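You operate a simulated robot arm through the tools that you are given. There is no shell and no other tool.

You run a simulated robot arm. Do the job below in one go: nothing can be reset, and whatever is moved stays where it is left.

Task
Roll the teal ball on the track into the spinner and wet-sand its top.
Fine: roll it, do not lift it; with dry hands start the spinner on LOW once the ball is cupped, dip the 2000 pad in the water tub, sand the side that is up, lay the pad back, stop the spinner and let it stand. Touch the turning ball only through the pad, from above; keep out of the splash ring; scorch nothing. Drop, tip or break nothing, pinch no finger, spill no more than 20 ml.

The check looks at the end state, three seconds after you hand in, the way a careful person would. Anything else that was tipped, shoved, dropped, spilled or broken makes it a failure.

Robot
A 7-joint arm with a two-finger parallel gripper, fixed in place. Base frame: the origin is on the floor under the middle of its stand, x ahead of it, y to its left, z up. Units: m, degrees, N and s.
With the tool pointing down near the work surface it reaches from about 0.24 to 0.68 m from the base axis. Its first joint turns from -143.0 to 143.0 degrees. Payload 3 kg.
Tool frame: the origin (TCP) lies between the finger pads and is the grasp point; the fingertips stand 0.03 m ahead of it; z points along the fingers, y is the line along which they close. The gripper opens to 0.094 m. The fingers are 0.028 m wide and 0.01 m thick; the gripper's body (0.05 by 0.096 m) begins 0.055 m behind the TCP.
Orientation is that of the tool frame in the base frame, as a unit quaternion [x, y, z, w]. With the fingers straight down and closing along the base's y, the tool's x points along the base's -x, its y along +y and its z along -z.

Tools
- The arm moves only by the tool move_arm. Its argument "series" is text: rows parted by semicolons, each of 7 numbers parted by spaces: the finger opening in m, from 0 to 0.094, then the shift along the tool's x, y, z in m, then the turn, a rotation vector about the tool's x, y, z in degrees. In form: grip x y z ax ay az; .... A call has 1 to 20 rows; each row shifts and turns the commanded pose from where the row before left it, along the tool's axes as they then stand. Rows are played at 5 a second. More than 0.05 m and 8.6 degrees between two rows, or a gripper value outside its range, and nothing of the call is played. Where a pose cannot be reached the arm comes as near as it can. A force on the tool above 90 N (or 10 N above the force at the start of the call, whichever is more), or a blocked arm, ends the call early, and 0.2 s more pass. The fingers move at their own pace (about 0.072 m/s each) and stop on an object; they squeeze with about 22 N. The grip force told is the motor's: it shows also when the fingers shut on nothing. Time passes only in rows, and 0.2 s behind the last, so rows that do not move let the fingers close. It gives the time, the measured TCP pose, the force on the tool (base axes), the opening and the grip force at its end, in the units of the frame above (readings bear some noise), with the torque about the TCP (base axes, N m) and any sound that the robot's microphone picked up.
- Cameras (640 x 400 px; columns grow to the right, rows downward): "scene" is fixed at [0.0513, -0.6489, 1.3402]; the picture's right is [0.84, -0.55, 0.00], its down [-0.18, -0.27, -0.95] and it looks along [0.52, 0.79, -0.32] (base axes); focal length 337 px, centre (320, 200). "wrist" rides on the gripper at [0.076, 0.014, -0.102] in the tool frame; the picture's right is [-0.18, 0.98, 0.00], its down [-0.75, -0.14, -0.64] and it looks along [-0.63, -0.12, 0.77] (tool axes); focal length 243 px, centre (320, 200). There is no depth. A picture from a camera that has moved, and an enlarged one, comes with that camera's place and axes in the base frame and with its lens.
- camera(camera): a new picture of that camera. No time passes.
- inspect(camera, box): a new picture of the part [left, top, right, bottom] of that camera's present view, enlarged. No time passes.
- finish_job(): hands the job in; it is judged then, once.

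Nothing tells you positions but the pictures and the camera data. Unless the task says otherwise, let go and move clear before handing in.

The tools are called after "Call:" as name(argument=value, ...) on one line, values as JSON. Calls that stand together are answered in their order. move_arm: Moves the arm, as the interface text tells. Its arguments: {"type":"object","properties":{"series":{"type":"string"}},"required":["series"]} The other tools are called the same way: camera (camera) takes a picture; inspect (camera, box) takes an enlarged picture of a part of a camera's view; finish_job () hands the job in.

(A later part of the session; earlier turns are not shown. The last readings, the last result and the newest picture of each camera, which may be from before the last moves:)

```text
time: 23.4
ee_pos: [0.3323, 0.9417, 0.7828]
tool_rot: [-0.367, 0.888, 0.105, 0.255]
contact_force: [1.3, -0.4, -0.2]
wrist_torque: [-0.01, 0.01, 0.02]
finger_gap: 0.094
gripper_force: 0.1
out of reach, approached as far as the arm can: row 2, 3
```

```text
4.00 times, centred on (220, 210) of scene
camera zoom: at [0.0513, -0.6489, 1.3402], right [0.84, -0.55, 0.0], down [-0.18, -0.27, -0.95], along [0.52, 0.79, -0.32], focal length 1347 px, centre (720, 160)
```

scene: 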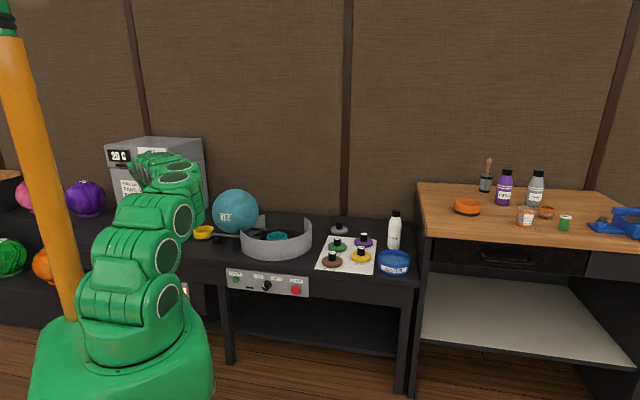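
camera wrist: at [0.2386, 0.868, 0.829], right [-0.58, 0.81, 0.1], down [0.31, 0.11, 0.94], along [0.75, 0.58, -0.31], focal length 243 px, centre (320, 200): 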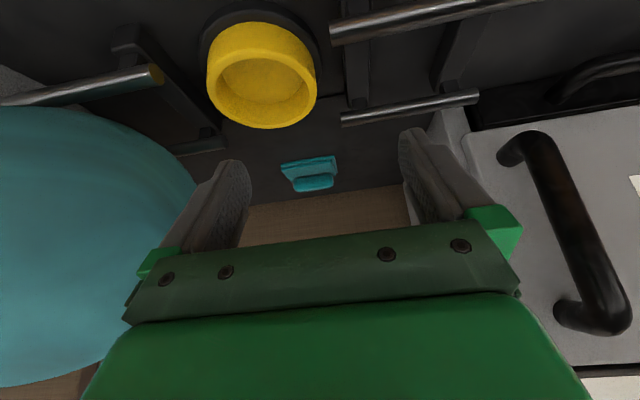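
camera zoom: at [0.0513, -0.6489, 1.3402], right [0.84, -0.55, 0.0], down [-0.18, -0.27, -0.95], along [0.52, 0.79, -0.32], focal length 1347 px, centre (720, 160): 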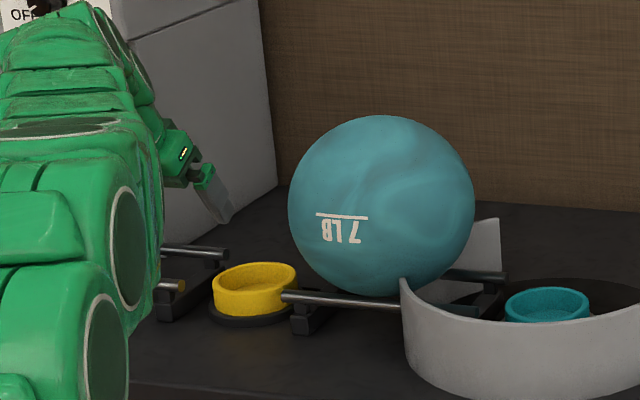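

The arm is at its reach limit here (u 0.431, v 0.901, z 0.783). As u decreases toward the ball I can extend further in v, so I'll ease in toward the ball while advancing.

Call:
move_arm(series="0.094 -0.0074 -0.02 0.0106 0 0 0; 0.094 -0.0074 -0.02 0.0106 0 0 0; 0.094 0 0 0 0 0 0")

Call:
inspect(camera="scene", box=[180, 170, 290, 250])

Call:
camera(camera="wrist")

```text
time: 24.2
ee_pos: [0.3804, 0.9274, 0.7716]
tool_rot: [-0.367, 0.888, 0.106, 0.254]
contact_force: [0.7, -0.2, 1.0]
wrist_torque: [0.0, 0.02, 0.03]
finger_gap: 0.0939
gripper_force: 0.0
```

```text
5.00 times, centred on (235, 210) of scene
camera zoom: at [0.0513, -0.6489, 1.3402], right [0.84, -0.55, 0.0], down [-0.18, -0.27, -0.95], along [0.52, 0.79, -0.32], focal length 1683 px, centre (745, 150)
```

zoom: 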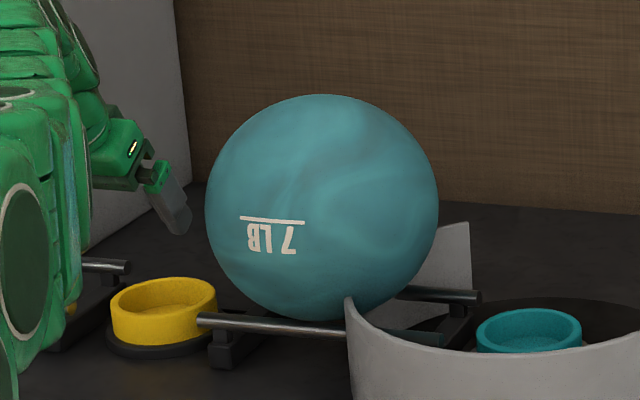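

```text
taken
camera wrist: at [0.285, 0.8544, 0.818], right [-0.58, 0.81, 0.1], down [0.31, 0.11, 0.94], along [0.75, 0.58, -0.31], focal length 243 px, centre (320, 200)
```

wrist: 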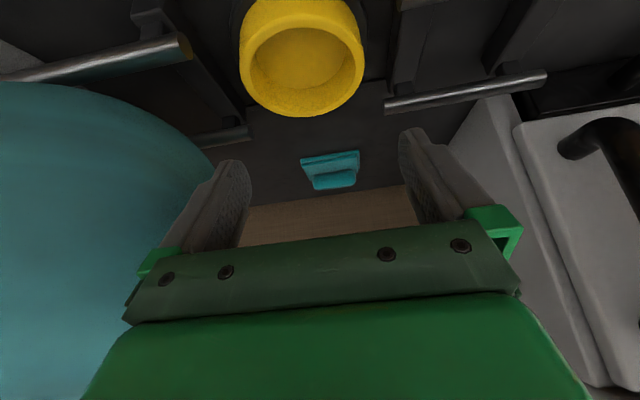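

Call:
move_arm(series="0.094 -0.0127 -0.003 0.008 0 0 0; 0.094 -0.0127 -0.003 0.008 0 0 0; 0.094 0 -0.004 0 0 0 0; 0.094 0 0 0 0 0 0")

Call:
inspect(camera="scene", box=[180, 170, 290, 250])

```text
time: 25.2
ee_pos: [0.389, 0.9285, 0.7696]
tool_rot: [-0.366, 0.889, 0.105, 0.255]
contact_force: [0.5, 0.4, -0.7]
wrist_torque: [0.02, -0.04, -0.01]
finger_gap: 0.094
gripper_force: 0.0
out of reach, approached as far as the arm can: row 1, 2
```

```text
5.00 times, centred on (235, 210) of scene
camera zoom: at [0.0513, -0.6489, 1.3402], right [0.84, -0.55, 0.0], down [-0.18, -0.27, -0.95], along [0.52, 0.79, -0.32], focal length 1683 px, centre (745, 150)
```

zoom: 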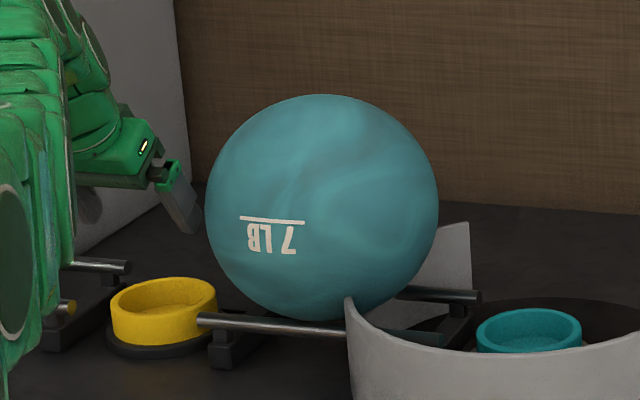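

Now about 1–2 cm from contact. I'll advance slowly toward the ball in −u.

Call:
move_arm(series="0.094 0 -0.006 0 0 0 0; 0.094 0 -0.006 0 0 0 0; 0.094 -0.0042 -0.005 0.0027 0 0 0; 0.094 -0.0042 -0.005 0.0027 0 0 0")

Call:
inspect(camera="scene", box=[180, 170, 290, 250])

```text
time: 26.2
ee_pos: [0.4123, 0.9194, 0.7698]
tool_rot: [-0.367, 0.888, 0.105, 0.255]
contact_force: [-0.4, 1.0, 0.8]
wrist_torque: [0.03, 0.0, 0.02]
finger_gap: 0.094
gripper_force: 0.0
```

```text
5.00 times, centred on (235, 210) of scene
camera zoom: at [0.0513, -0.6489, 1.3402], right [0.84, -0.55, 0.0], down [-0.18, -0.27, -0.95], along [0.52, 0.79, -0.32], focal length 1683 px, centre (745, 150)
```

zoom: 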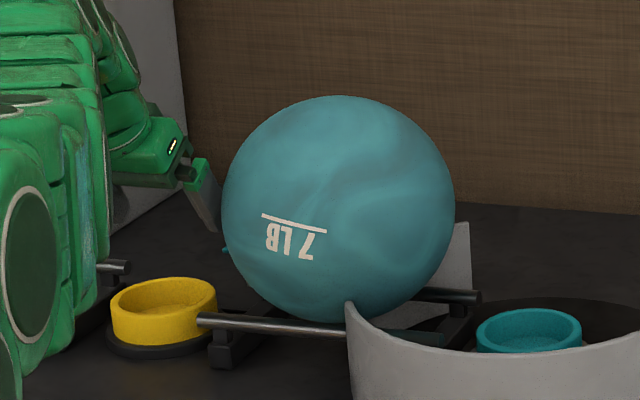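

The ball is rolling freely under a light push with no blocking force. I'll keep going slowly.

Call:
move_arm(series="0.094 -0.0042 -0.006 0.0027 0 0 0; 0.094 -0.0042 -0.006 0.0027 0 0 0; 0.094 -0.0042 -0.006 0.0027 0 0 0; 0.094 0 -0.006 0 0 0 0")

Call:
inspect(camera="scene", box=[180, 170, 290, 250])

```text
time: 27.2
ee_pos: [0.4412, 0.9139, 0.7697]
tool_rot: [-0.366, 0.889, 0.105, 0.255]
contact_force: [-0.7, 0.7, 0.1]
wrist_torque: [-0.01, -0.01, -0.01]
finger_gap: 0.0938
gripper_force: 0.0
```

```text
5.00 times, centred on (235, 210) of scene
camera zoom: at [0.0513, -0.6489, 1.3402], right [0.84, -0.55, 0.0], down [-0.18, -0.27, -0.95], along [0.52, 0.79, -0.32], focal length 1683 px, centre (745, 150)
```

zoom: 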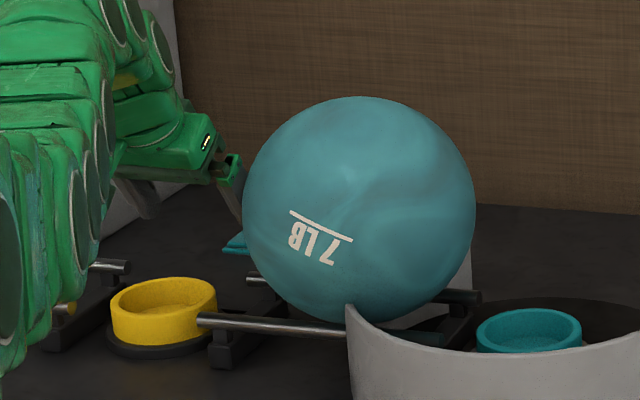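

No resistance, and the ball centre is now at about u≈0.165. I'll continue.

Call:
move_arm(series="0.094 0 -0.007 0 0 0 0; 0.094 0 -0.007 0 0 0 0; 0.094 0 -0.007 0 0 0 0; 0.094 0 -0.007 0 0 0 0")

Call:
inspect(camera="scene", box=[180, 170, 290, 250])

```text
time: 28.2
ee_pos: [0.4598, 0.8942, 0.7712]
tool_rot: [-0.367, 0.888, 0.105, 0.255]
contact_force: [-4.5, 2.0, 2.5]
wrist_torque: [-0.11, -0.1, -0.11]
finger_gap: 0.0914
gripper_force: 0.1
```

```text
5.00 times, centred on (235, 210) of scene
camera zoom: at [0.0513, -0.6489, 1.3402], right [0.84, -0.55, 0.0], down [-0.18, -0.27, -0.95], along [0.52, 0.79, -0.32], focal length 1683 px, centre (745, 150)
```

zoom: 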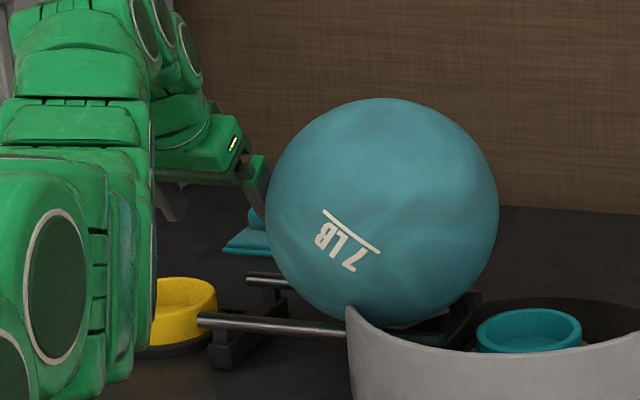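

Resistance has grown to about 5 N. I'll pause a row and look closely before pushing on.

Call:
move_arm(series="0.094 0 0 0 0 0 0; 0.094 0 0 0 0 0 0")

Call:
inspect(camera="scene", box=[180, 170, 290, 250])

Call:
inspect(camera="scene", box=[232, 206, 280, 246])

Call:
camera(camera="wrist")

```text
time: 28.8
ee_pos: [0.4607, 0.8943, 0.7701]
tool_rot: [-0.367, 0.888, 0.106, 0.255]
contact_force: [-3.3, 3.4, 2.9]
wrist_torque: [-0.14, -0.14, -0.08]
finger_gap: 0.0911
gripper_force: 0.0
```

```text
5.00 times, centred on (235, 210) of scene
camera zoom: at [0.0513, -0.6489, 1.3402], right [0.84, -0.55, 0.0], down [-0.18, -0.27, -0.95], along [0.52, 0.79, -0.32], focal length 1683 px, centre (745, 150)
```

zoom: 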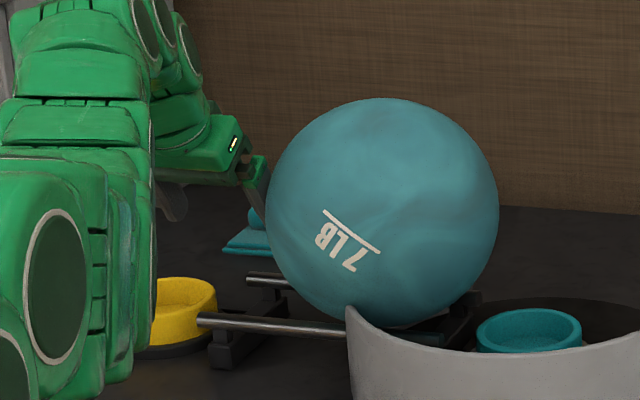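

```text
10.00 times, centred on (256, 226) of scene
camera zoom: at [0.0513, -0.6489, 1.3402], right [0.84, -0.55, 0.0], down [-0.18, -0.27, -0.95], along [0.52, 0.79, -0.32], focal length 3367 px, centre (960, -60)
```

zoom: 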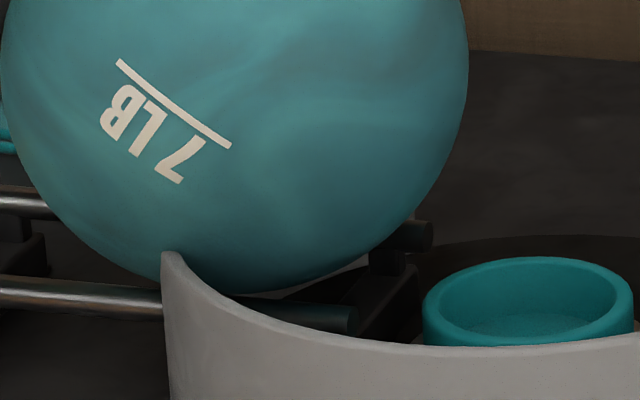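

```text
taken
camera wrist: at [0.3659, 0.8201, 0.8169], right [-0.58, 0.81, 0.1], down [0.31, 0.11, 0.94], along [0.75, 0.58, -0.31], focal length 243 px, centre (320, 200)
```

wrist: 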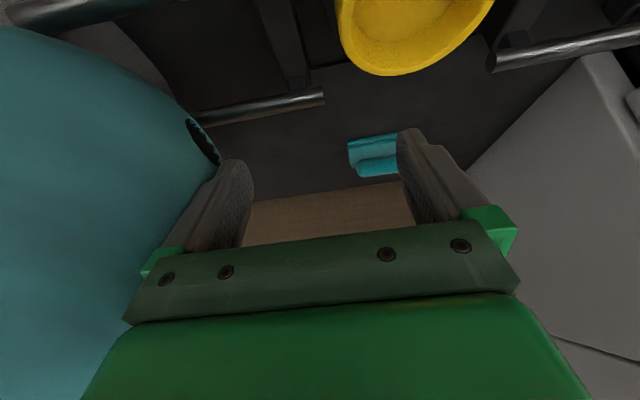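

The ball is held at u≈0.145 with a steady 5 N, and I see a finger hole of the ball right by my fingertip. I'll back off 1.5 cm to see whether the ball stays and where the hole is.

Call:
move_arm(series="0.094 0 0.005 0 0 0 0; 0.094 0 0.01 0 0 0 0; 0.094 0 0.01 0 0 0 0; 0.094 0 0 0 0 0 0")

Call:
inspect(camera="scene", box=[180, 170, 290, 250])

Call:
inspect(camera="wrist", box=[60, 20, 300, 230])

```text
time: 29.8
ee_pos: [0.4431, 0.9105, 0.7699]
tool_rot: [-0.368, 0.888, 0.106, 0.255]
contact_force: [0.1, -0.4, -0.3]
wrist_torque: [0.0, -0.03, -0.01]
finger_gap: 0.0939
gripper_force: 0.1
```

```text
5.00 times, centred on (235, 210) of scene
camera zoom: at [0.0513, -0.6489, 1.3402], right [0.84, -0.55, 0.0], down [-0.18, -0.27, -0.95], along [0.52, 0.79, -0.32], focal length 1683 px, centre (745, 150)
```

zoom: 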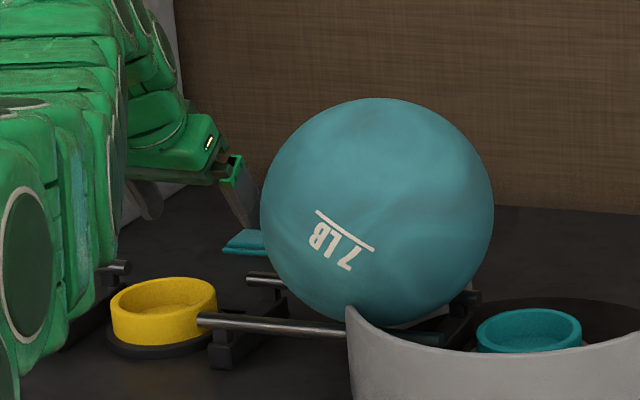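

```text
1.90 times, centred on (180, 125) of wrist
camera zoom: at [0.3485, 0.8373, 0.8163], right [-0.58, 0.81, 0.1], down [0.31, 0.11, 0.94], along [0.75, 0.58, -0.31], focal length 462 px, centre (587, 343)
```

zoom: 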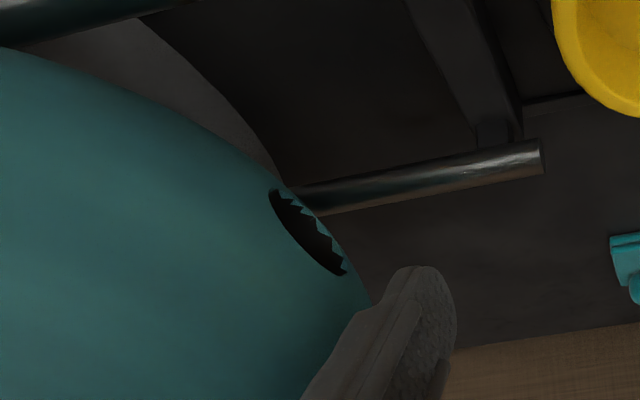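

The ball rolled back about 5 mm when released, so it was climbing a small lip. I'll check whether it has come to rest.

Call:
move_arm(series="0.094 0 0 0 0 0 0; 0.094 0 0 0 0 0 0; 0.094 0 0 0 0 0 0; 0.094 0 0 0 0 0 0; 0.094 0 0 0 0 0 0")

Call:
inspect(camera="scene", box=[180, 170, 290, 250])

Call:
inspect(camera="scene", box=[232, 206, 280, 246])

```text
time: 31.0
ee_pos: [0.4418, 0.9089, 0.77]
tool_rot: [-0.367, 0.888, 0.105, 0.255]
contact_force: [0.6, 0.8, 0.6]
wrist_torque: [0.0, 0.02, 0.0]
finger_gap: 0.0942
gripper_force: 0.0
```

```text
5.00 times, centred on (235, 210) of scene
camera zoom: at [0.0513, -0.6489, 1.3402], right [0.84, -0.55, 0.0], down [-0.18, -0.27, -0.95], along [0.52, 0.79, -0.32], focal length 1683 px, centre (745, 150)
```

zoom: 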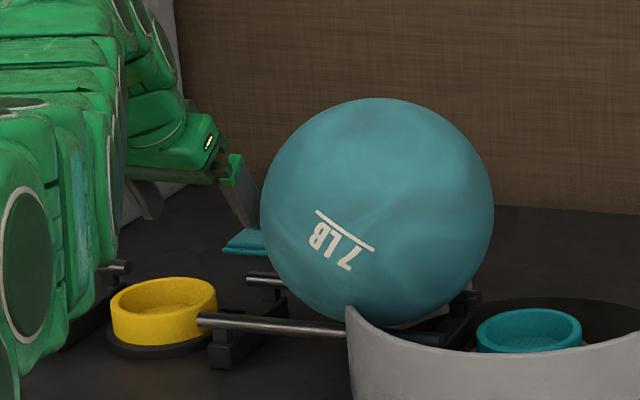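

```text
10.00 times, centred on (256, 226) of scene
camera zoom: at [0.0513, -0.6489, 1.3402], right [0.84, -0.55, 0.0], down [-0.18, -0.27, -0.95], along [0.52, 0.79, -0.32], focal length 3367 px, centre (960, -60)
```

zoom: 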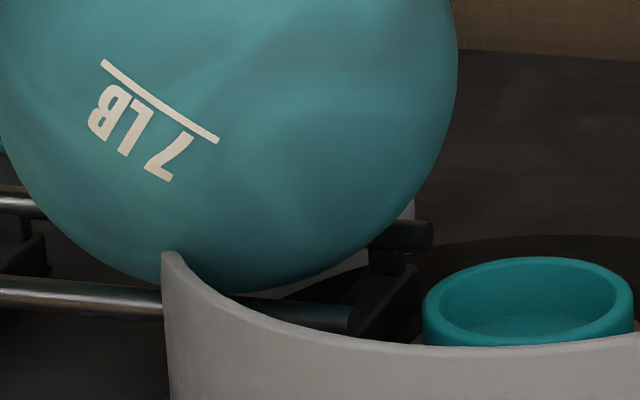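

The ball rests at u≈0.149 against a small lip. I'll push again while letting the finger travel up with the ball's rear surface, so friction doesn't fight the roll.

Call:
move_arm(series="0.094 0.0053 0 0.0085 0 0 0; 0.094 0.0053 0 0.0085 0 0 0; 0.094 0 -0.008 0 0 0 0; 0.094 0 -0.006 0 0 0 0; 0.094 -0.0021 -0.004 -0.0034 0 0 0; 0.094 -0.0021 -0.004 -0.0034 0 0 0; 0.094 -0.0021 -0.004 -0.0034 0 0 0")

Call:
inspect(camera="scene", box=[180, 170, 290, 250])

```text
time: 32.6
ee_pos: [0.461, 0.894, 0.76]
tool_rot: [-0.366, 0.889, 0.106, 0.255]
contact_force: [-1.8, 1.9, 1.1]
wrist_torque: [-0.07, -0.1, 0.0]
finger_gap: 0.0931
gripper_force: 0.0
```

```text
5.00 times, centred on (235, 210) of scene
camera zoom: at [0.0513, -0.6489, 1.3402], right [0.84, -0.55, 0.0], down [-0.18, -0.27, -0.95], along [0.52, 0.79, -0.32], focal length 1683 px, centre (745, 150)
```

zoom: 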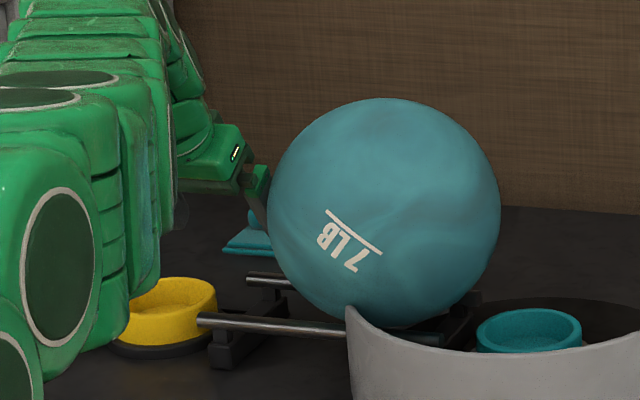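

Call:
move_arm(series="0.094 -0.0021 -0.004 -0.0034 0 0 0; 0.094 -0.0021 -0.004 -0.0034 0 0 0; 0.094 -0.0021 -0.004 -0.0034 0 0 0")

Call:
inspect(camera="scene", box=[180, 170, 290, 250])

```text
time: 33.4
ee_pos: [0.4681, 0.8852, 0.7733]
tool_rot: [-0.367, 0.889, 0.105, 0.255]
contact_force: [0.9, -0.1, 0.2]
wrist_torque: [-0.01, -0.03, -0.01]
finger_gap: 0.094
gripper_force: 0.1
```

```text
5.00 times, centred on (235, 210) of scene
camera zoom: at [0.0513, -0.6489, 1.3402], right [0.84, -0.55, 0.0], down [-0.18, -0.27, -0.95], along [0.52, 0.79, -0.32], focal length 1683 px, centre (745, 150)
```

zoom: 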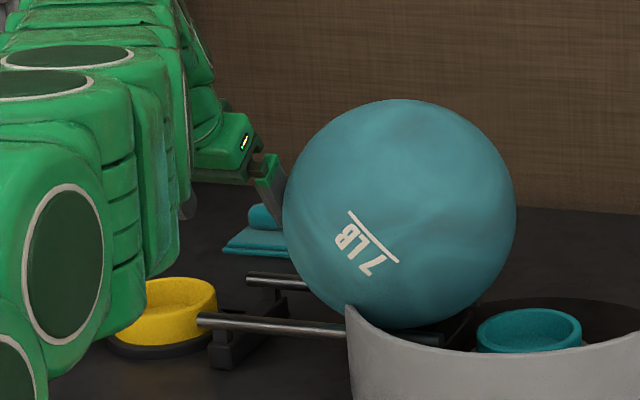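

It passed the lip, and the ball is at u≈0.128 with no force. I'll let it settle a moment and see whether it rolls on by itself.

Call:
move_arm(series="0.094 0 0 0 0 0 0; 0.094 0 0 0 0 0 0; 0.094 0 0 0 0 0 0")

Call:
inspect(camera="scene", box=[180, 170, 290, 250])

```text
time: 34.2
ee_pos: [0.4681, 0.8835, 0.7738]
tool_rot: [-0.367, 0.888, 0.106, 0.255]
contact_force: [-0.8, 0.1, 0.3]
wrist_torque: [-0.02, 0.01, 0.03]
finger_gap: 0.0944
gripper_force: 0.1
```

```text
5.00 times, centred on (235, 210) of scene
camera zoom: at [0.0513, -0.6489, 1.3402], right [0.84, -0.55, 0.0], down [-0.18, -0.27, -0.95], along [0.52, 0.79, -0.32], focal length 1683 px, centre (745, 150)
```

zoom: 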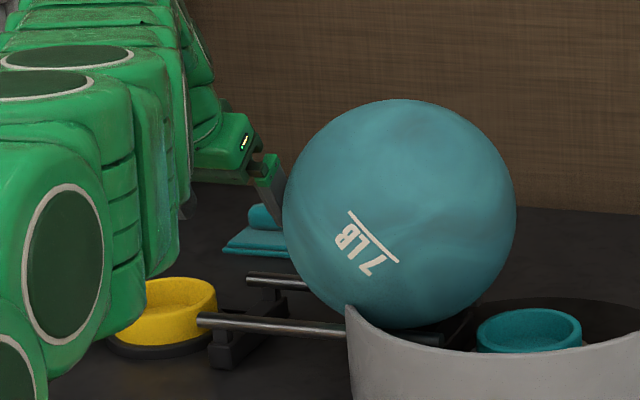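

The ball rests at u≈0.128. I'll reset the finger height and keep pushing the same way.

Call:
move_arm(series="0.094 0 0.006 0 0 0 0; 0.094 0.0067 0 0.0106 0 0 0; 0.094 0.0067 0 0.0106 0 0 0; 0.094 -0.001 -0.007 -0.0017 0 0 0; 0.094 -0.0016 -0.006 -0.0025 0 0 0; 0.094 -0.0016 -0.006 -0.0025 0 0 0; 0.094 -0.0016 -0.006 -0.0025 0 0 0; 0.094 -0.0016 -0.006 -0.0025 0 0 0")

Call:
inspect(camera="scene", box=[180, 170, 310, 260])

```text
time: 36.0
ee_pos: [0.4865, 0.8651, 0.7624]
tool_rot: [-0.367, 0.889, 0.105, 0.255]
contact_force: [-0.5, 0.0, 0.2]
wrist_torque: [0.0, 0.0, 0.0]
finger_gap: 0.0939
gripper_force: 0.0
```

```text
4.44 times, centred on (245, 215) of scene
camera zoom: at [0.0513, -0.6489, 1.3402], right [0.84, -0.55, 0.0], down [-0.18, -0.27, -0.95], along [0.52, 0.79, -0.32], focal length 1496 px, centre (653, 133)
```

zoom: 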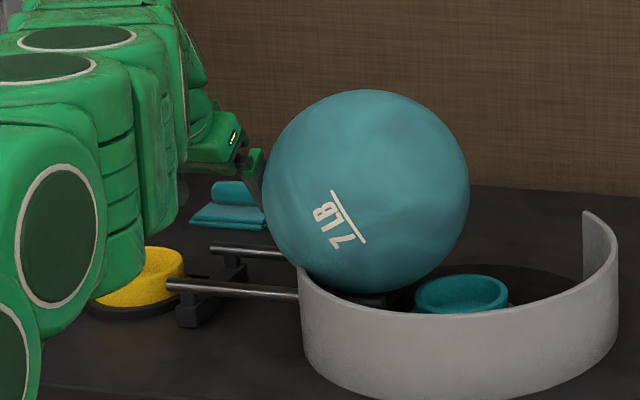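

Rolling well, with the ball at u≈0.105 and no force. I'll continue toward the cup.

Call:
move_arm(series="0.094 -0.0008 -0.006 -0.0013 0 0 0; 0.094 -0.0008 -0.006 -0.0013 0 0 0; 0.094 -0.0008 -0.006 -0.0013 0 0 0; 0.094 -0.0008 -0.006 -0.0013 0 0 0; 0.094 -0.0008 -0.006 -0.0013 0 0 0")

Call:
inspect(camera="scene", box=[180, 170, 310, 260])

```text
time: 37.2
ee_pos: [0.5075, 0.8442, 0.7713]
tool_rot: [-0.367, 0.888, 0.105, 0.255]
contact_force: [0.0, 0.6, 0.4]
wrist_torque: [0.0, 0.0, -0.01]
finger_gap: 0.0938
gripper_force: 0.1
```

```text
4.44 times, centred on (245, 215) of scene
camera zoom: at [0.0513, -0.6489, 1.3402], right [0.84, -0.55, 0.0], down [-0.18, -0.27, -0.95], along [0.52, 0.79, -0.32], focal length 1496 px, centre (653, 133)
```

zoom: 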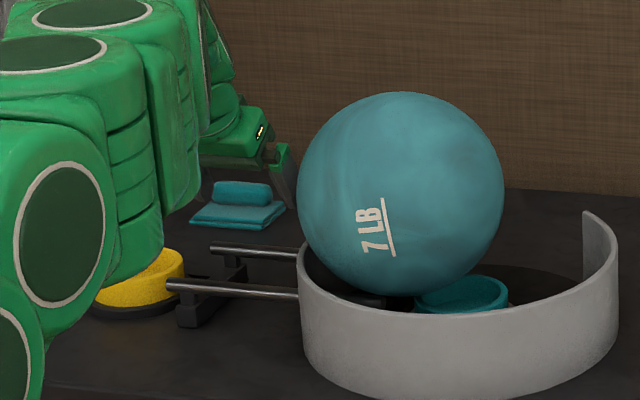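

Call:
move_arm(series="0.094 0 -0.006 0 0 0 0; 0.094 0 -0.006 0 0 0 0; 0.094 0 -0.006 0 0 0 0; 0.094 0 -0.005 0 0 0 0")

Call:
inspect(camera="scene", box=[180, 170, 310, 260])

```text
time: 38.2
ee_pos: [0.5233, 0.8283, 0.7706]
tool_rot: [-0.367, 0.888, 0.105, 0.255]
contact_force: [0.5, 0.2, 1.1]
wrist_torque: [-0.01, -0.03, 0.0]
finger_gap: 0.0945
gripper_force: 0.1
```

```text
4.44 times, centred on (245, 215) of scene
camera zoom: at [0.0513, -0.6489, 1.3402], right [0.84, -0.55, 0.0], down [-0.18, -0.27, -0.95], along [0.52, 0.79, -0.32], focal length 1496 px, centre (653, 133)
```

zoom: 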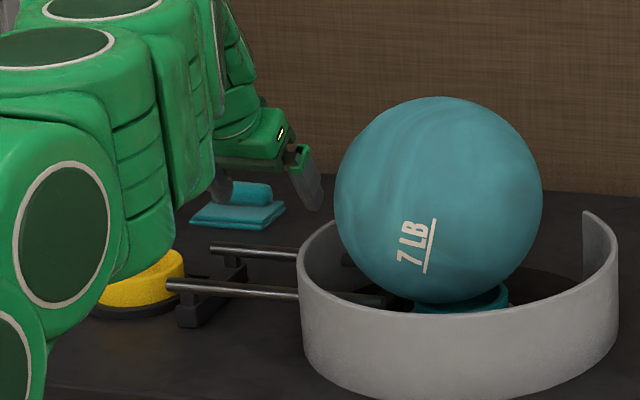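

The ball has rolled ahead onto the cup on its own. I'll hold still and let it settle.

Call:
move_arm(series="0.094 0 0 0 0 0 0; 0.094 0 0 0 0 0 0; 0.094 0 0 0 0 0 0; 0.094 0 0 0 0 0 0; 0.094 0 0 0 0 0 0")

Call:
inspect(camera="scene", box=[180, 170, 310, 260])

```text
time: 39.4
ee_pos: [0.5231, 0.8302, 0.7705]
tool_rot: [-0.367, 0.888, 0.105, 0.256]
contact_force: [-0.4, 0.0, -0.3]
wrist_torque: [0.0, 0.01, 0.03]
finger_gap: 0.094
gripper_force: 0.0
```

```text
4.44 times, centred on (245, 215) of scene
camera zoom: at [0.0513, -0.6489, 1.3402], right [0.84, -0.55, 0.0], down [-0.18, -0.27, -0.95], along [0.52, 0.79, -0.32], focal length 1496 px, centre (653, 133)
```

zoom: 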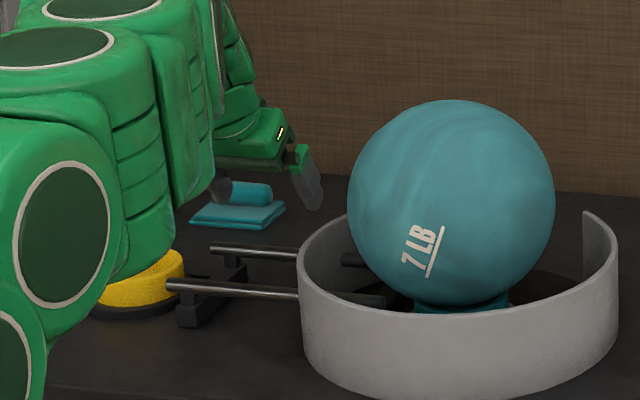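

Call:
move_arm(series="0.094 0 0.01 0 0 0 0; 0.094 0 0.01 0 0 0 0; 0.094 0 0 0 0 0 0; 0.094 0 0 0 0 0 0; 0.094 0 0 0 0 0 0")

Call:
inspect(camera="scene", box=[230, 180, 310, 260])

Call:
inspect(camera="scene", box=[180, 170, 310, 260])

Call:
camera(camera="wrist")

```text
time: 40.6
ee_pos: [0.5098, 0.844, 0.7705]
tool_rot: [-0.367, 0.888, 0.106, 0.256]
contact_force: [0.9, -0.1, -0.6]
wrist_torque: [0.01, 0.0, 0.0]
finger_gap: 0.094
gripper_force: 0.1
```

```text
5.00 times, centred on (270, 220) of scene
camera zoom: at [0.0513, -0.6489, 1.3402], right [0.84, -0.55, 0.0], down [-0.18, -0.27, -0.95], along [0.52, 0.79, -0.32], focal length 1683 px, centre (570, 100)
```

zoom: 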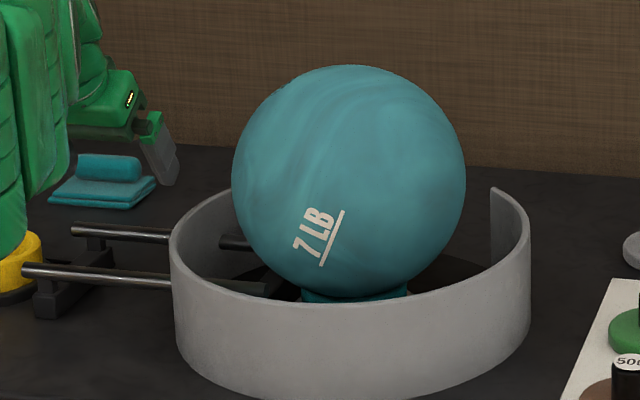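

```text
4.44 times, centred on (245, 215) of scene
camera zoom: at [0.0513, -0.6489, 1.3402], right [0.84, -0.55, 0.0], down [-0.18, -0.27, -0.95], along [0.52, 0.79, -0.32], focal length 1496 px, centre (653, 133)
```

zoom: 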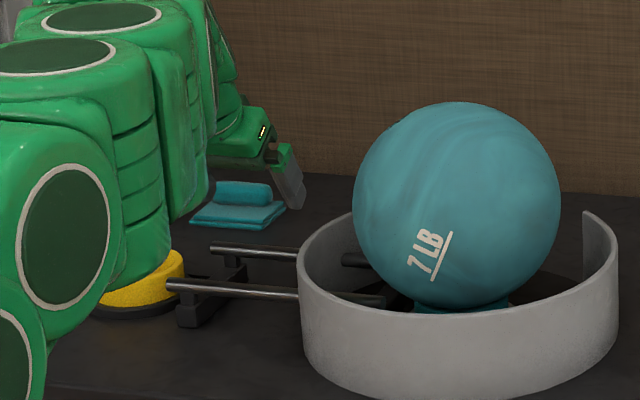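

```text
taken
camera wrist: at [0.4157, 0.7699, 0.8167], right [-0.58, 0.81, 0.1], down [0.31, 0.11, 0.94], along [0.75, 0.58, -0.31], focal length 243 px, centre (320, 200)
```

wrist: 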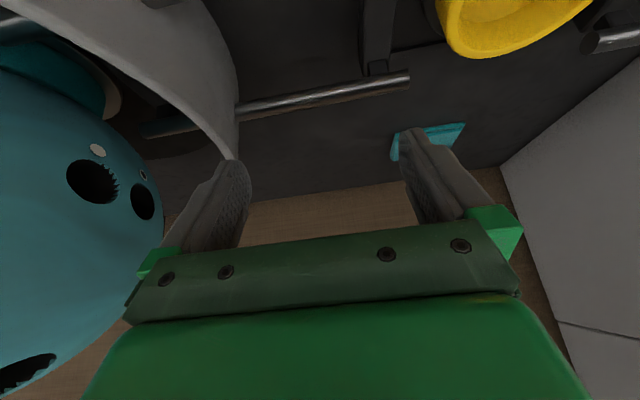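

The ball is in the cup and settling. I'll back away a bit more and wait until it is quite still.

Call:
move_arm(series="0.094 0 0.02 0 0 0 0; 0.094 0 0.02 0 0 0 0; 0.094 0 0.02 0 0 0 0; 0.094 0.02 0 -0.01 0 0 0; 0.094 0.03 0 -0.02 0 0 0; 0.094 0 0 0 0 0 0; 0.094 0 0 0 0 0 0")

Call:
inspect(camera="scene", box=[180, 170, 310, 260])

Call:
camera(camera="wrist")

```text
time: 42.2
ee_pos: [0.4276, 0.846, 0.7681]
tool_rot: [-0.366, 0.889, 0.105, 0.256]
contact_force: [-0.2, 0.6, 0.1]
wrist_torque: [0.01, -0.01, 0.0]
finger_gap: 0.0939
gripper_force: 0.1
```

```text
4.44 times, centred on (245, 215) of scene
camera zoom: at [0.0513, -0.6489, 1.3402], right [0.84, -0.55, 0.0], down [-0.18, -0.27, -0.95], along [0.52, 0.79, -0.32], focal length 1496 px, centre (653, 133)
```

zoom: 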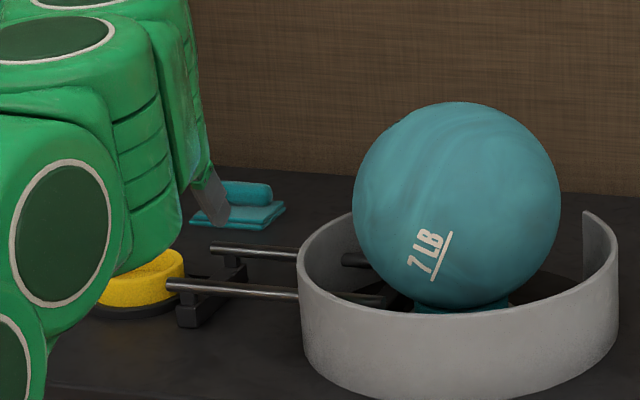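

```text
taken
camera wrist: at [0.3327, 0.7718, 0.8151], right [-0.58, 0.81, 0.1], down [0.31, 0.11, 0.94], along [0.75, 0.58, -0.31], focal length 243 px, centre (320, 200)
```

wrist: 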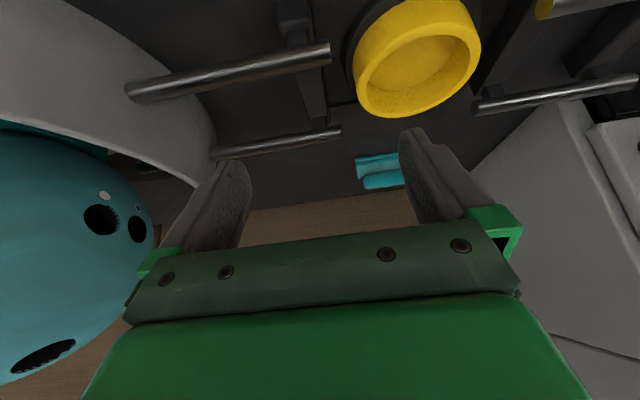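

The ball is seated and still in the teal cup. Next I'll withdraw in front of the bench, close the fingers (still dry) and line up with the green START button, which I put at about u 0.128, v 0.75, z 0.535.

Call:
move_arm(series="0.094 0.038 0 -0.024 0 0 0; 0.094 0.038 0 -0.024 0 0 0; 0.05 0.038 0 -0.024 0 0 0; 0.02 0.038 0 -0.024 0 0 0; 0 0.038 0 -0.024 0 0 0; 0 0.038 0 -0.024 0 0 0; 0 0 -0.042 0 0 -7.6 0; 0 0 -0.042 0 0 -7.6 0; 0 0 -0.042 0 0 -7.6 0; 0 0 -0.042 0 0 -7.6 0; 0 0 0 0 0 -7.6 0; 0 0 0 0 0 0 0")

Call:
camera(camera="wrist")

Call:
camera(camera="scene")

```text
time: 44.8
ee_pos: [0.354, 0.5354, 0.7705]
tool_rot: [-0.311, 0.757, 0.219, 0.531]
contact_force: [-0.4, -1.4, -0.2]
wrist_torque: [0.0, 0.01, 0.0]
finger_gap: 0.0
gripper_force: 22.1
```

```text
taken
camera wrist: at [0.2567, 0.4605, 0.7331], right [-0.65, 0.74, 0.17], down [-0.15, -0.35, 0.93], along [0.75, 0.58, 0.33], focal length 243 px, centre (320, 200)
```

wrist: 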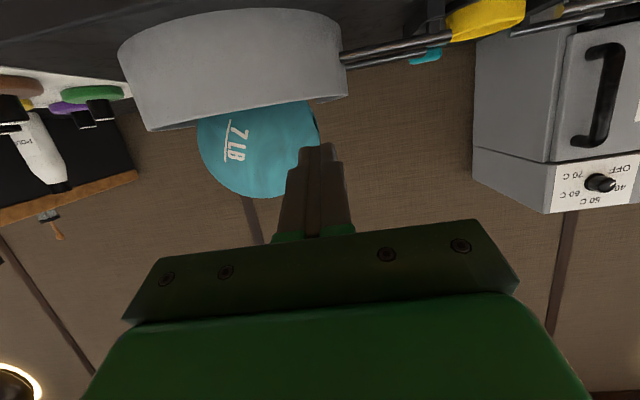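

```text
taken
```

scene: 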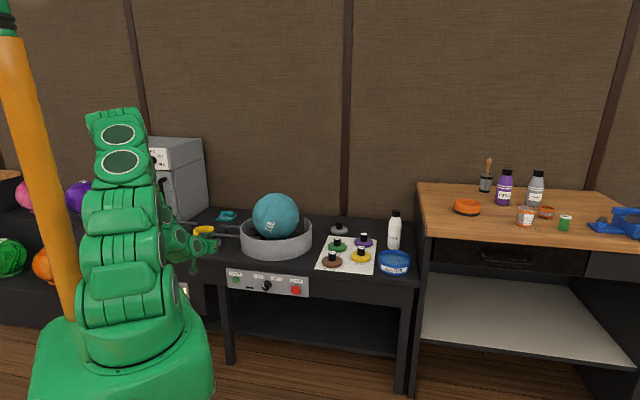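

Aligned at u 0.128, in front of the bench. Now I'll lower to the button's height.

Call:
move_arm(series="0 0.0442 0 0.0161 0 0 0; 0 0.0442 0 0.0161 0 0 0; 0 0.0442 0 0.0161 0 0 0; 0 0.0442 0 0.0161 0 0 0; 0 0.0442 0 0.0161 0 0 0; 0 0 0 0 0 0 0")

Call:
camera(camera="wrist")

Call:
inspect(camera="scene", box=[150, 220, 330, 330])

```text
time: 46.2
ee_pos: [0.3531, 0.5354, 0.5342]
tool_rot: [-0.313, 0.757, 0.22, 0.531]
contact_force: [0.6, 0.0, 0.2]
wrist_torque: [0.0, 0.03, -0.03]
finger_gap: 0.0
gripper_force: 21.9
```

```text
taken
camera wrist: at [0.2565, 0.4594, 0.4972], right [-0.65, 0.74, 0.17], down [-0.15, -0.35, 0.93], along [0.75, 0.58, 0.33], focal length 243 px, centre (320, 200)
```

wrist: 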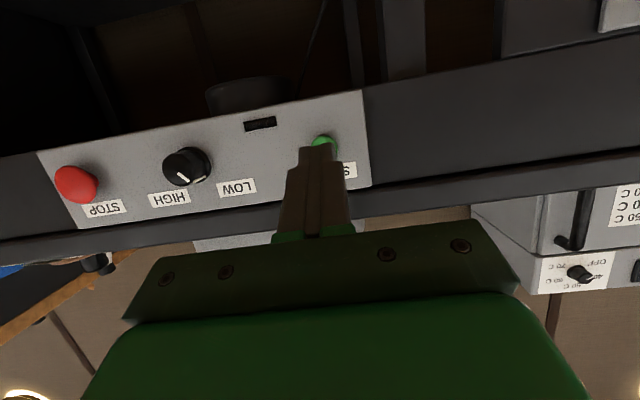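

```text
3.56 times, centred on (240, 275) of scene
camera zoom: at [0.0513, -0.6489, 1.3402], right [0.84, -0.55, 0.0], down [-0.18, -0.27, -0.95], along [0.52, 0.79, -0.32], focal length 1197 px, centre (604, -67)
```

zoom: 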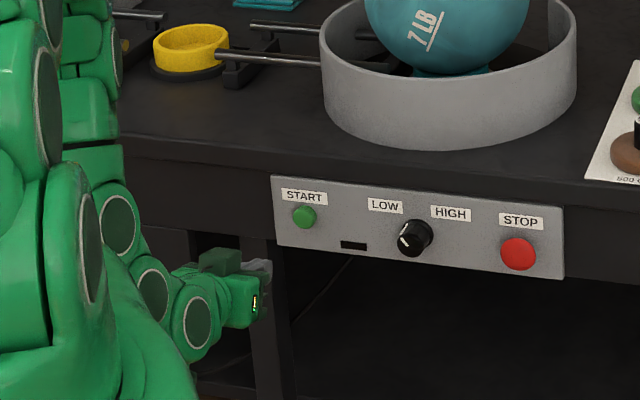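

The START button shows right ahead of the fingertips at u≈0.126, z≈0.525. I'll lower 1 cm and approach it in small steps.

Call:
move_arm(series="0 0.0094 -0.002 0.0034 0 0 0; 0 -0.0123 0 0.0338 0 0 0; 0 -0.0103 0 0.0282 0 0 0; 0 0 0 0 0 0 0")

Call:
camera(camera="wrist")

Call:
inspect(camera="scene", box=[190, 260, 310, 310])

```text
time: 47.2
ee_pos: [0.403, 0.5796, 0.5244]
tool_rot: [-0.312, 0.757, 0.219, 0.531]
contact_force: [0.1, 0.4, 0.2]
wrist_torque: [-0.04, 0.0, -0.05]
finger_gap: 0.0
gripper_force: 22.1
```

```text
taken
camera wrist: at [0.3061, 0.5046, 0.4879], right [-0.65, 0.74, 0.17], down [-0.15, -0.35, 0.93], along [0.75, 0.58, 0.33], focal length 243 px, centre (320, 200)
```

wrist: 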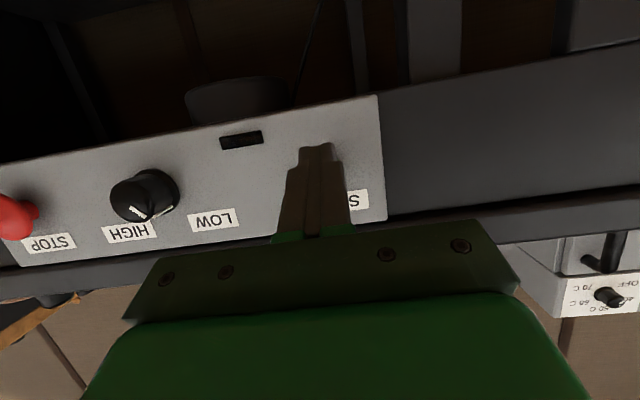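

```text
5.33 times, centred on (250, 285) of scene
camera zoom: at [0.0513, -0.6489, 1.3402], right [0.84, -0.55, 0.0], down [-0.18, -0.27, -0.95], along [0.52, 0.79, -0.32], focal length 1796 px, centre (693, -253)
```

zoom: 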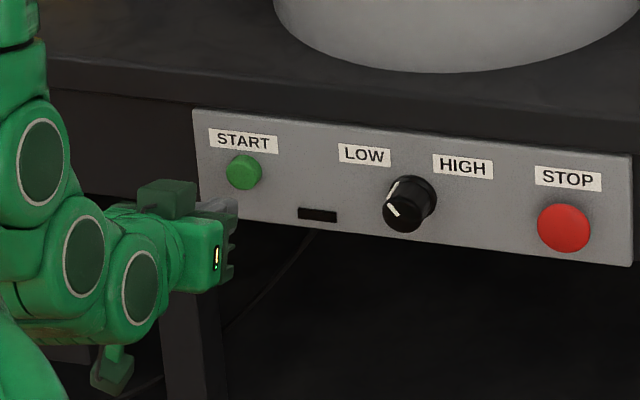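

Call:
move_arm(series="0 -0.002 0 0.0056 0 0 0; 0 -0.002 0 0.0056 0 0 0; 0 0 0 0 0 0 0")

Call:
inspect(camera="scene", box=[190, 260, 310, 310])

```text
time: 48.0
ee_pos: [0.411, 0.5885, 0.5244]
tool_rot: [-0.312, 0.757, 0.219, 0.531]
contact_force: [-0.6, 0.5, 0.5]
wrist_torque: [0.0, 0.01, -0.01]
finger_gap: 0.0001
gripper_force: 21.8
```

```text
5.33 times, centred on (250, 285) of scene
camera zoom: at [0.0513, -0.6489, 1.3402], right [0.84, -0.55, 0.0], down [-0.18, -0.27, -0.95], along [0.52, 0.79, -0.32], focal length 1796 px, centre (693, -253)
```

zoom: 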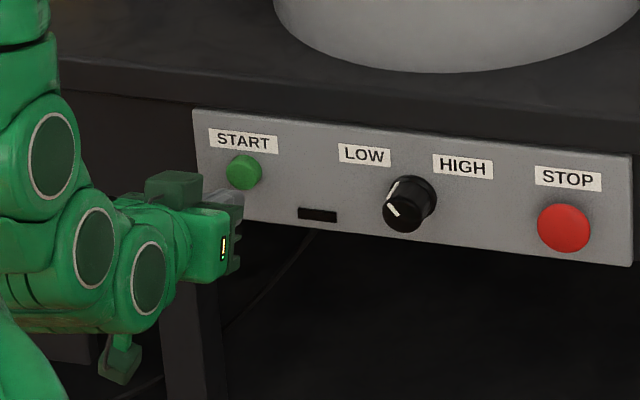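

The fingertips are just in front of the button and slightly low of its centre. I'll raise 5 mm and continue in small steps.

Call:
move_arm(series="0 -0.0047 0 -0.0017 0 0 0; 0 -0.0017 0 0.0047 0 0 0; 0 -0.0017 0 0.0047 0 0 0; 0 0 0 0 0 0 0")

Call:
inspect(camera="scene", box=[190, 260, 310, 310])

```text
time: 49.0
ee_pos: [0.4176, 0.5965, 0.5299]
tool_rot: [-0.313, 0.756, 0.22, 0.531]
contact_force: [-0.5, -0.8, 0.8]
wrist_torque: [0.03, -0.01, 0.02]
finger_gap: 0.0003
gripper_force: 21.9
heard: click
```

```text
5.33 times, centred on (250, 285) of scene
camera zoom: at [0.0513, -0.6489, 1.3402], right [0.84, -0.55, 0.0], down [-0.18, -0.27, -0.95], along [0.52, 0.79, -0.32], focal length 1796 px, centre (693, -253)
```

zoom: 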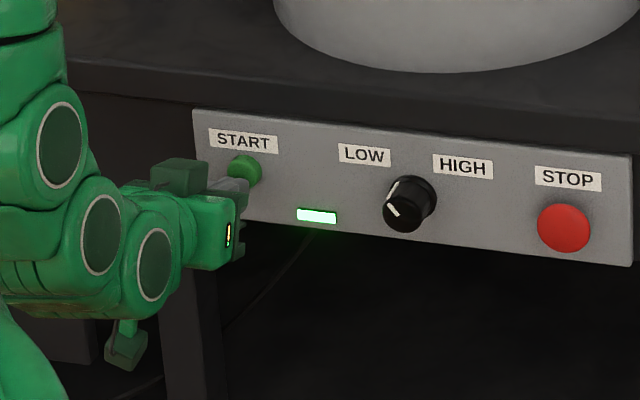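

The button clicked and the green lamp is lit, so the spinner is running on LOW. I'll withdraw, rise and move right to look at the pads from above.

Call:
move_arm(series="0 0.0154 0 -0.0423 0 0 0; 0 0.0154 0 -0.0423 0 0 0; 0 -0.0423 0 -0.0154 0 0 0; 0 -0.0423 0 -0.0154 0 0 0; 0 -0.0423 0 -0.0154 0 0 0; 0 -0.0423 0 -0.0154 0 0 0; 0 -0.0423 0 -0.0154 0 0 0; 0 -0.0423 0 -0.0154 0 0 0; 0 0 -0.04 0 0 8.5 0; 0 0 -0.045 0 0 8.5 0; 0 0 -0.045 0 0 8.5 0; 0 0 -0.045 0 0 8.5 0; 0 0 -0.045 0 0 8.5 0; 0 0 -0.045 0 0 8.5 0; 0 0 -0.045 0 0 8.5 0; 0 0 -0.045 0 0 8.5 0; 0 0 -0.04 0 0 0 0; 0 0 0 0 0 0 0")

Call:
camera(camera="wrist")

Call:
camera(camera="scene")

```text
time: 52.8
ee_pos: [0.6803, 0.2451, 0.7964]
tool_rot: [-0.382, 0.924, 0.008, 0.016]
contact_force: [-0.3, 0.4, -0.6]
wrist_torque: [0.03, -0.02, -0.03]
finger_gap: 0.0
gripper_force: 21.7
out of reach, approached as far as the arm can: row 8, 9
```

```text
taken
camera wrist: at [0.613, 0.2002, 0.8949], right [-0.56, 0.83, 0.01], down [0.62, 0.41, 0.67], along [0.55, 0.38, -0.74], focal length 243 px, centre (320, 200)
```

wrist: 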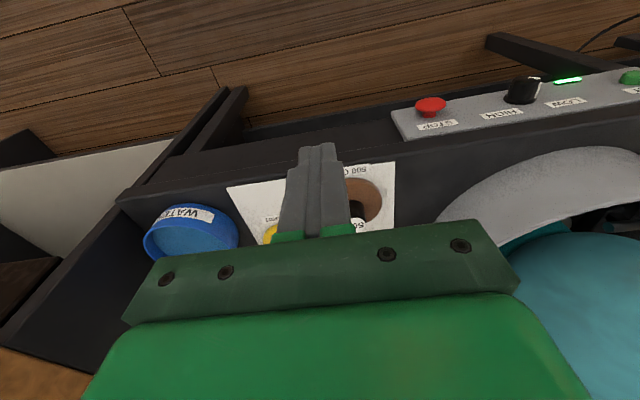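

```text
taken
```

scene: 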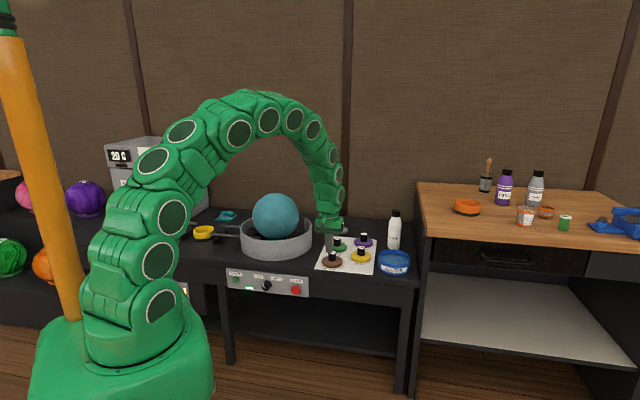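

Call:
move_arm(series="0.05 0 0 -0.045 0 0 0; 0.094 0 0 -0.045 0 0 0; 0.094 0 0 0 0 0 0; 0.094 0 0 0 0 0 0")

Call:
camera(camera="wrist")

Call:
inspect(camera="wrist", box=[140, 140, 420, 260])

Call:
inspect(camera="scene", box=[230, 180, 420, 290])

```text
time: 53.8
ee_pos: [0.6765, 0.2456, 0.8847]
tool_rot: [-0.382, 0.924, 0.007, 0.017]
contact_force: [0.2, 0.9, 0.4]
wrist_torque: [-0.01, -0.04, 0.0]
finger_gap: 0.094
gripper_force: 0.0
```

```text
taken
camera wrist: at [0.6105, 0.1988, 0.984], right [-0.56, 0.83, 0.01], down [0.62, 0.41, 0.67], along [0.55, 0.38, -0.74], focal length 243 px, centre (320, 200)
```

wrist: 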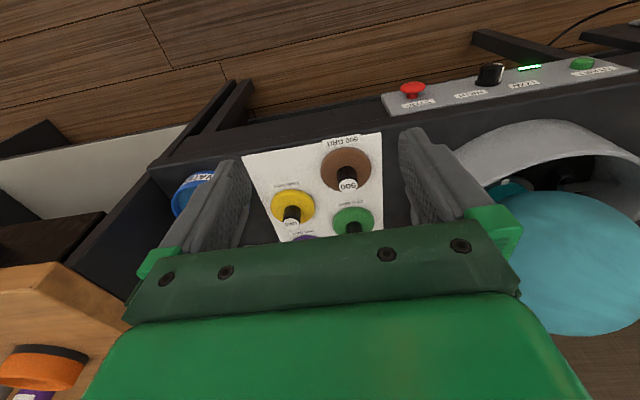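

```text
2.29 times, centred on (280, 200) of wrist
camera zoom: at [0.6105, 0.1988, 0.984], right [-0.56, 0.83, 0.01], down [0.62, 0.41, 0.67], along [0.55, 0.38, -0.74], focal length 555 px, centre (411, 200)
```

zoom: 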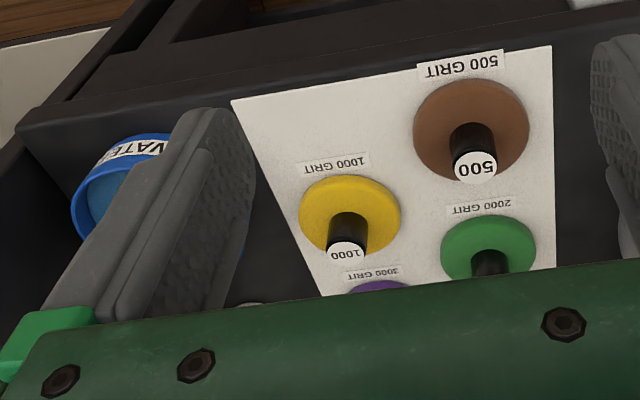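

```text
3.37 times, centred on (325, 235) of scene
camera zoom: at [0.0513, -0.6489, 1.3402], right [0.84, -0.55, 0.0], down [-0.18, -0.27, -0.95], along [0.52, 0.79, -0.32], focal length 1134 px, centre (303, 82)
```

zoom: 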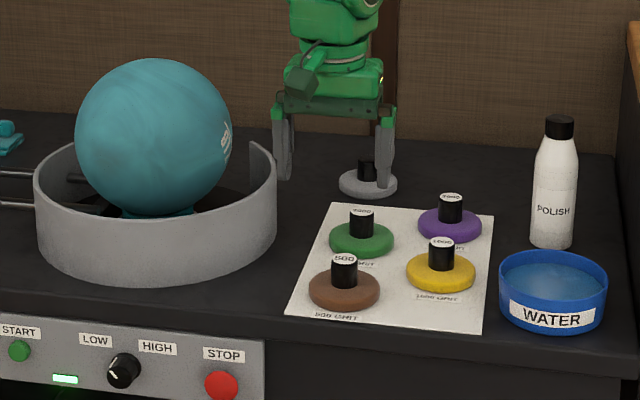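

The pads are clear: the green one is marked 2000. I'll move forward a bit so it comes fully into the wrist view.

Call:
move_arm(series="0.094 -0.045 0.01 0 0 0 0; 0.094 -0.045 0.01 0 0 0 0; 0.094 0 0 0 0 0 0; 0.094 0 0 0 0 0 0")

Call:
camera(camera="wrist")

Call:
inspect(camera="wrist", box=[220, 90, 440, 240])

```text
time: 54.8
ee_pos: [0.7256, 0.3218, 0.8874]
tool_rot: [-0.382, 0.924, 0.007, 0.017]
contact_force: [-0.5, -1.1, -0.8]
wrist_torque: [0.02, 0.0, -0.03]
finger_gap: 0.0941
gripper_force: 0.1
```

```text
taken
camera wrist: at [0.6588, 0.2763, 0.9866], right [-0.56, 0.83, 0.01], down [0.62, 0.41, 0.67], along [0.55, 0.38, -0.74], focal length 243 px, centre (320, 200)
```

wrist: 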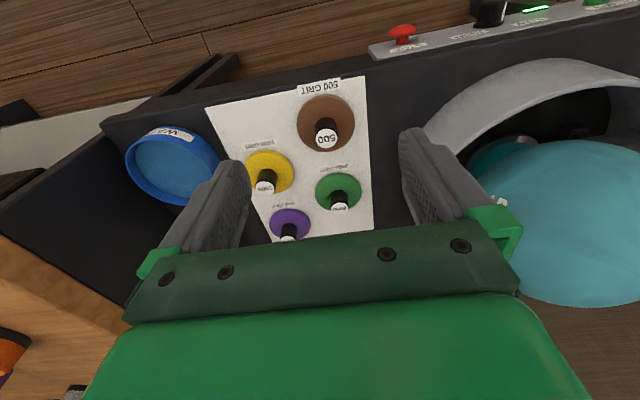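

```text
2.67 times, centred on (330, 165) of wrist
camera zoom: at [0.6588, 0.2763, 0.9866], right [-0.56, 0.83, 0.01], down [0.62, 0.41, 0.67], along [0.55, 0.38, -0.74], focal length 647 px, centre (293, 293)
```

zoom: 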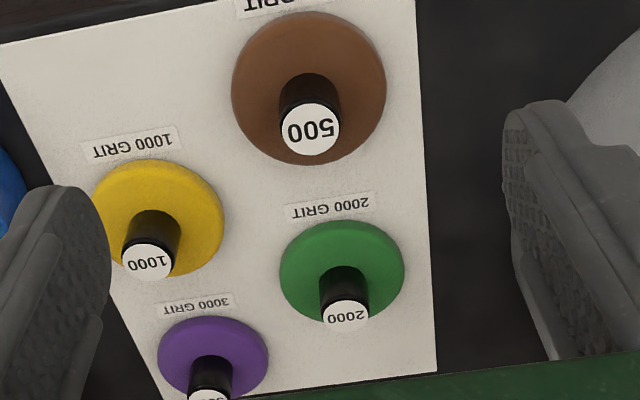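

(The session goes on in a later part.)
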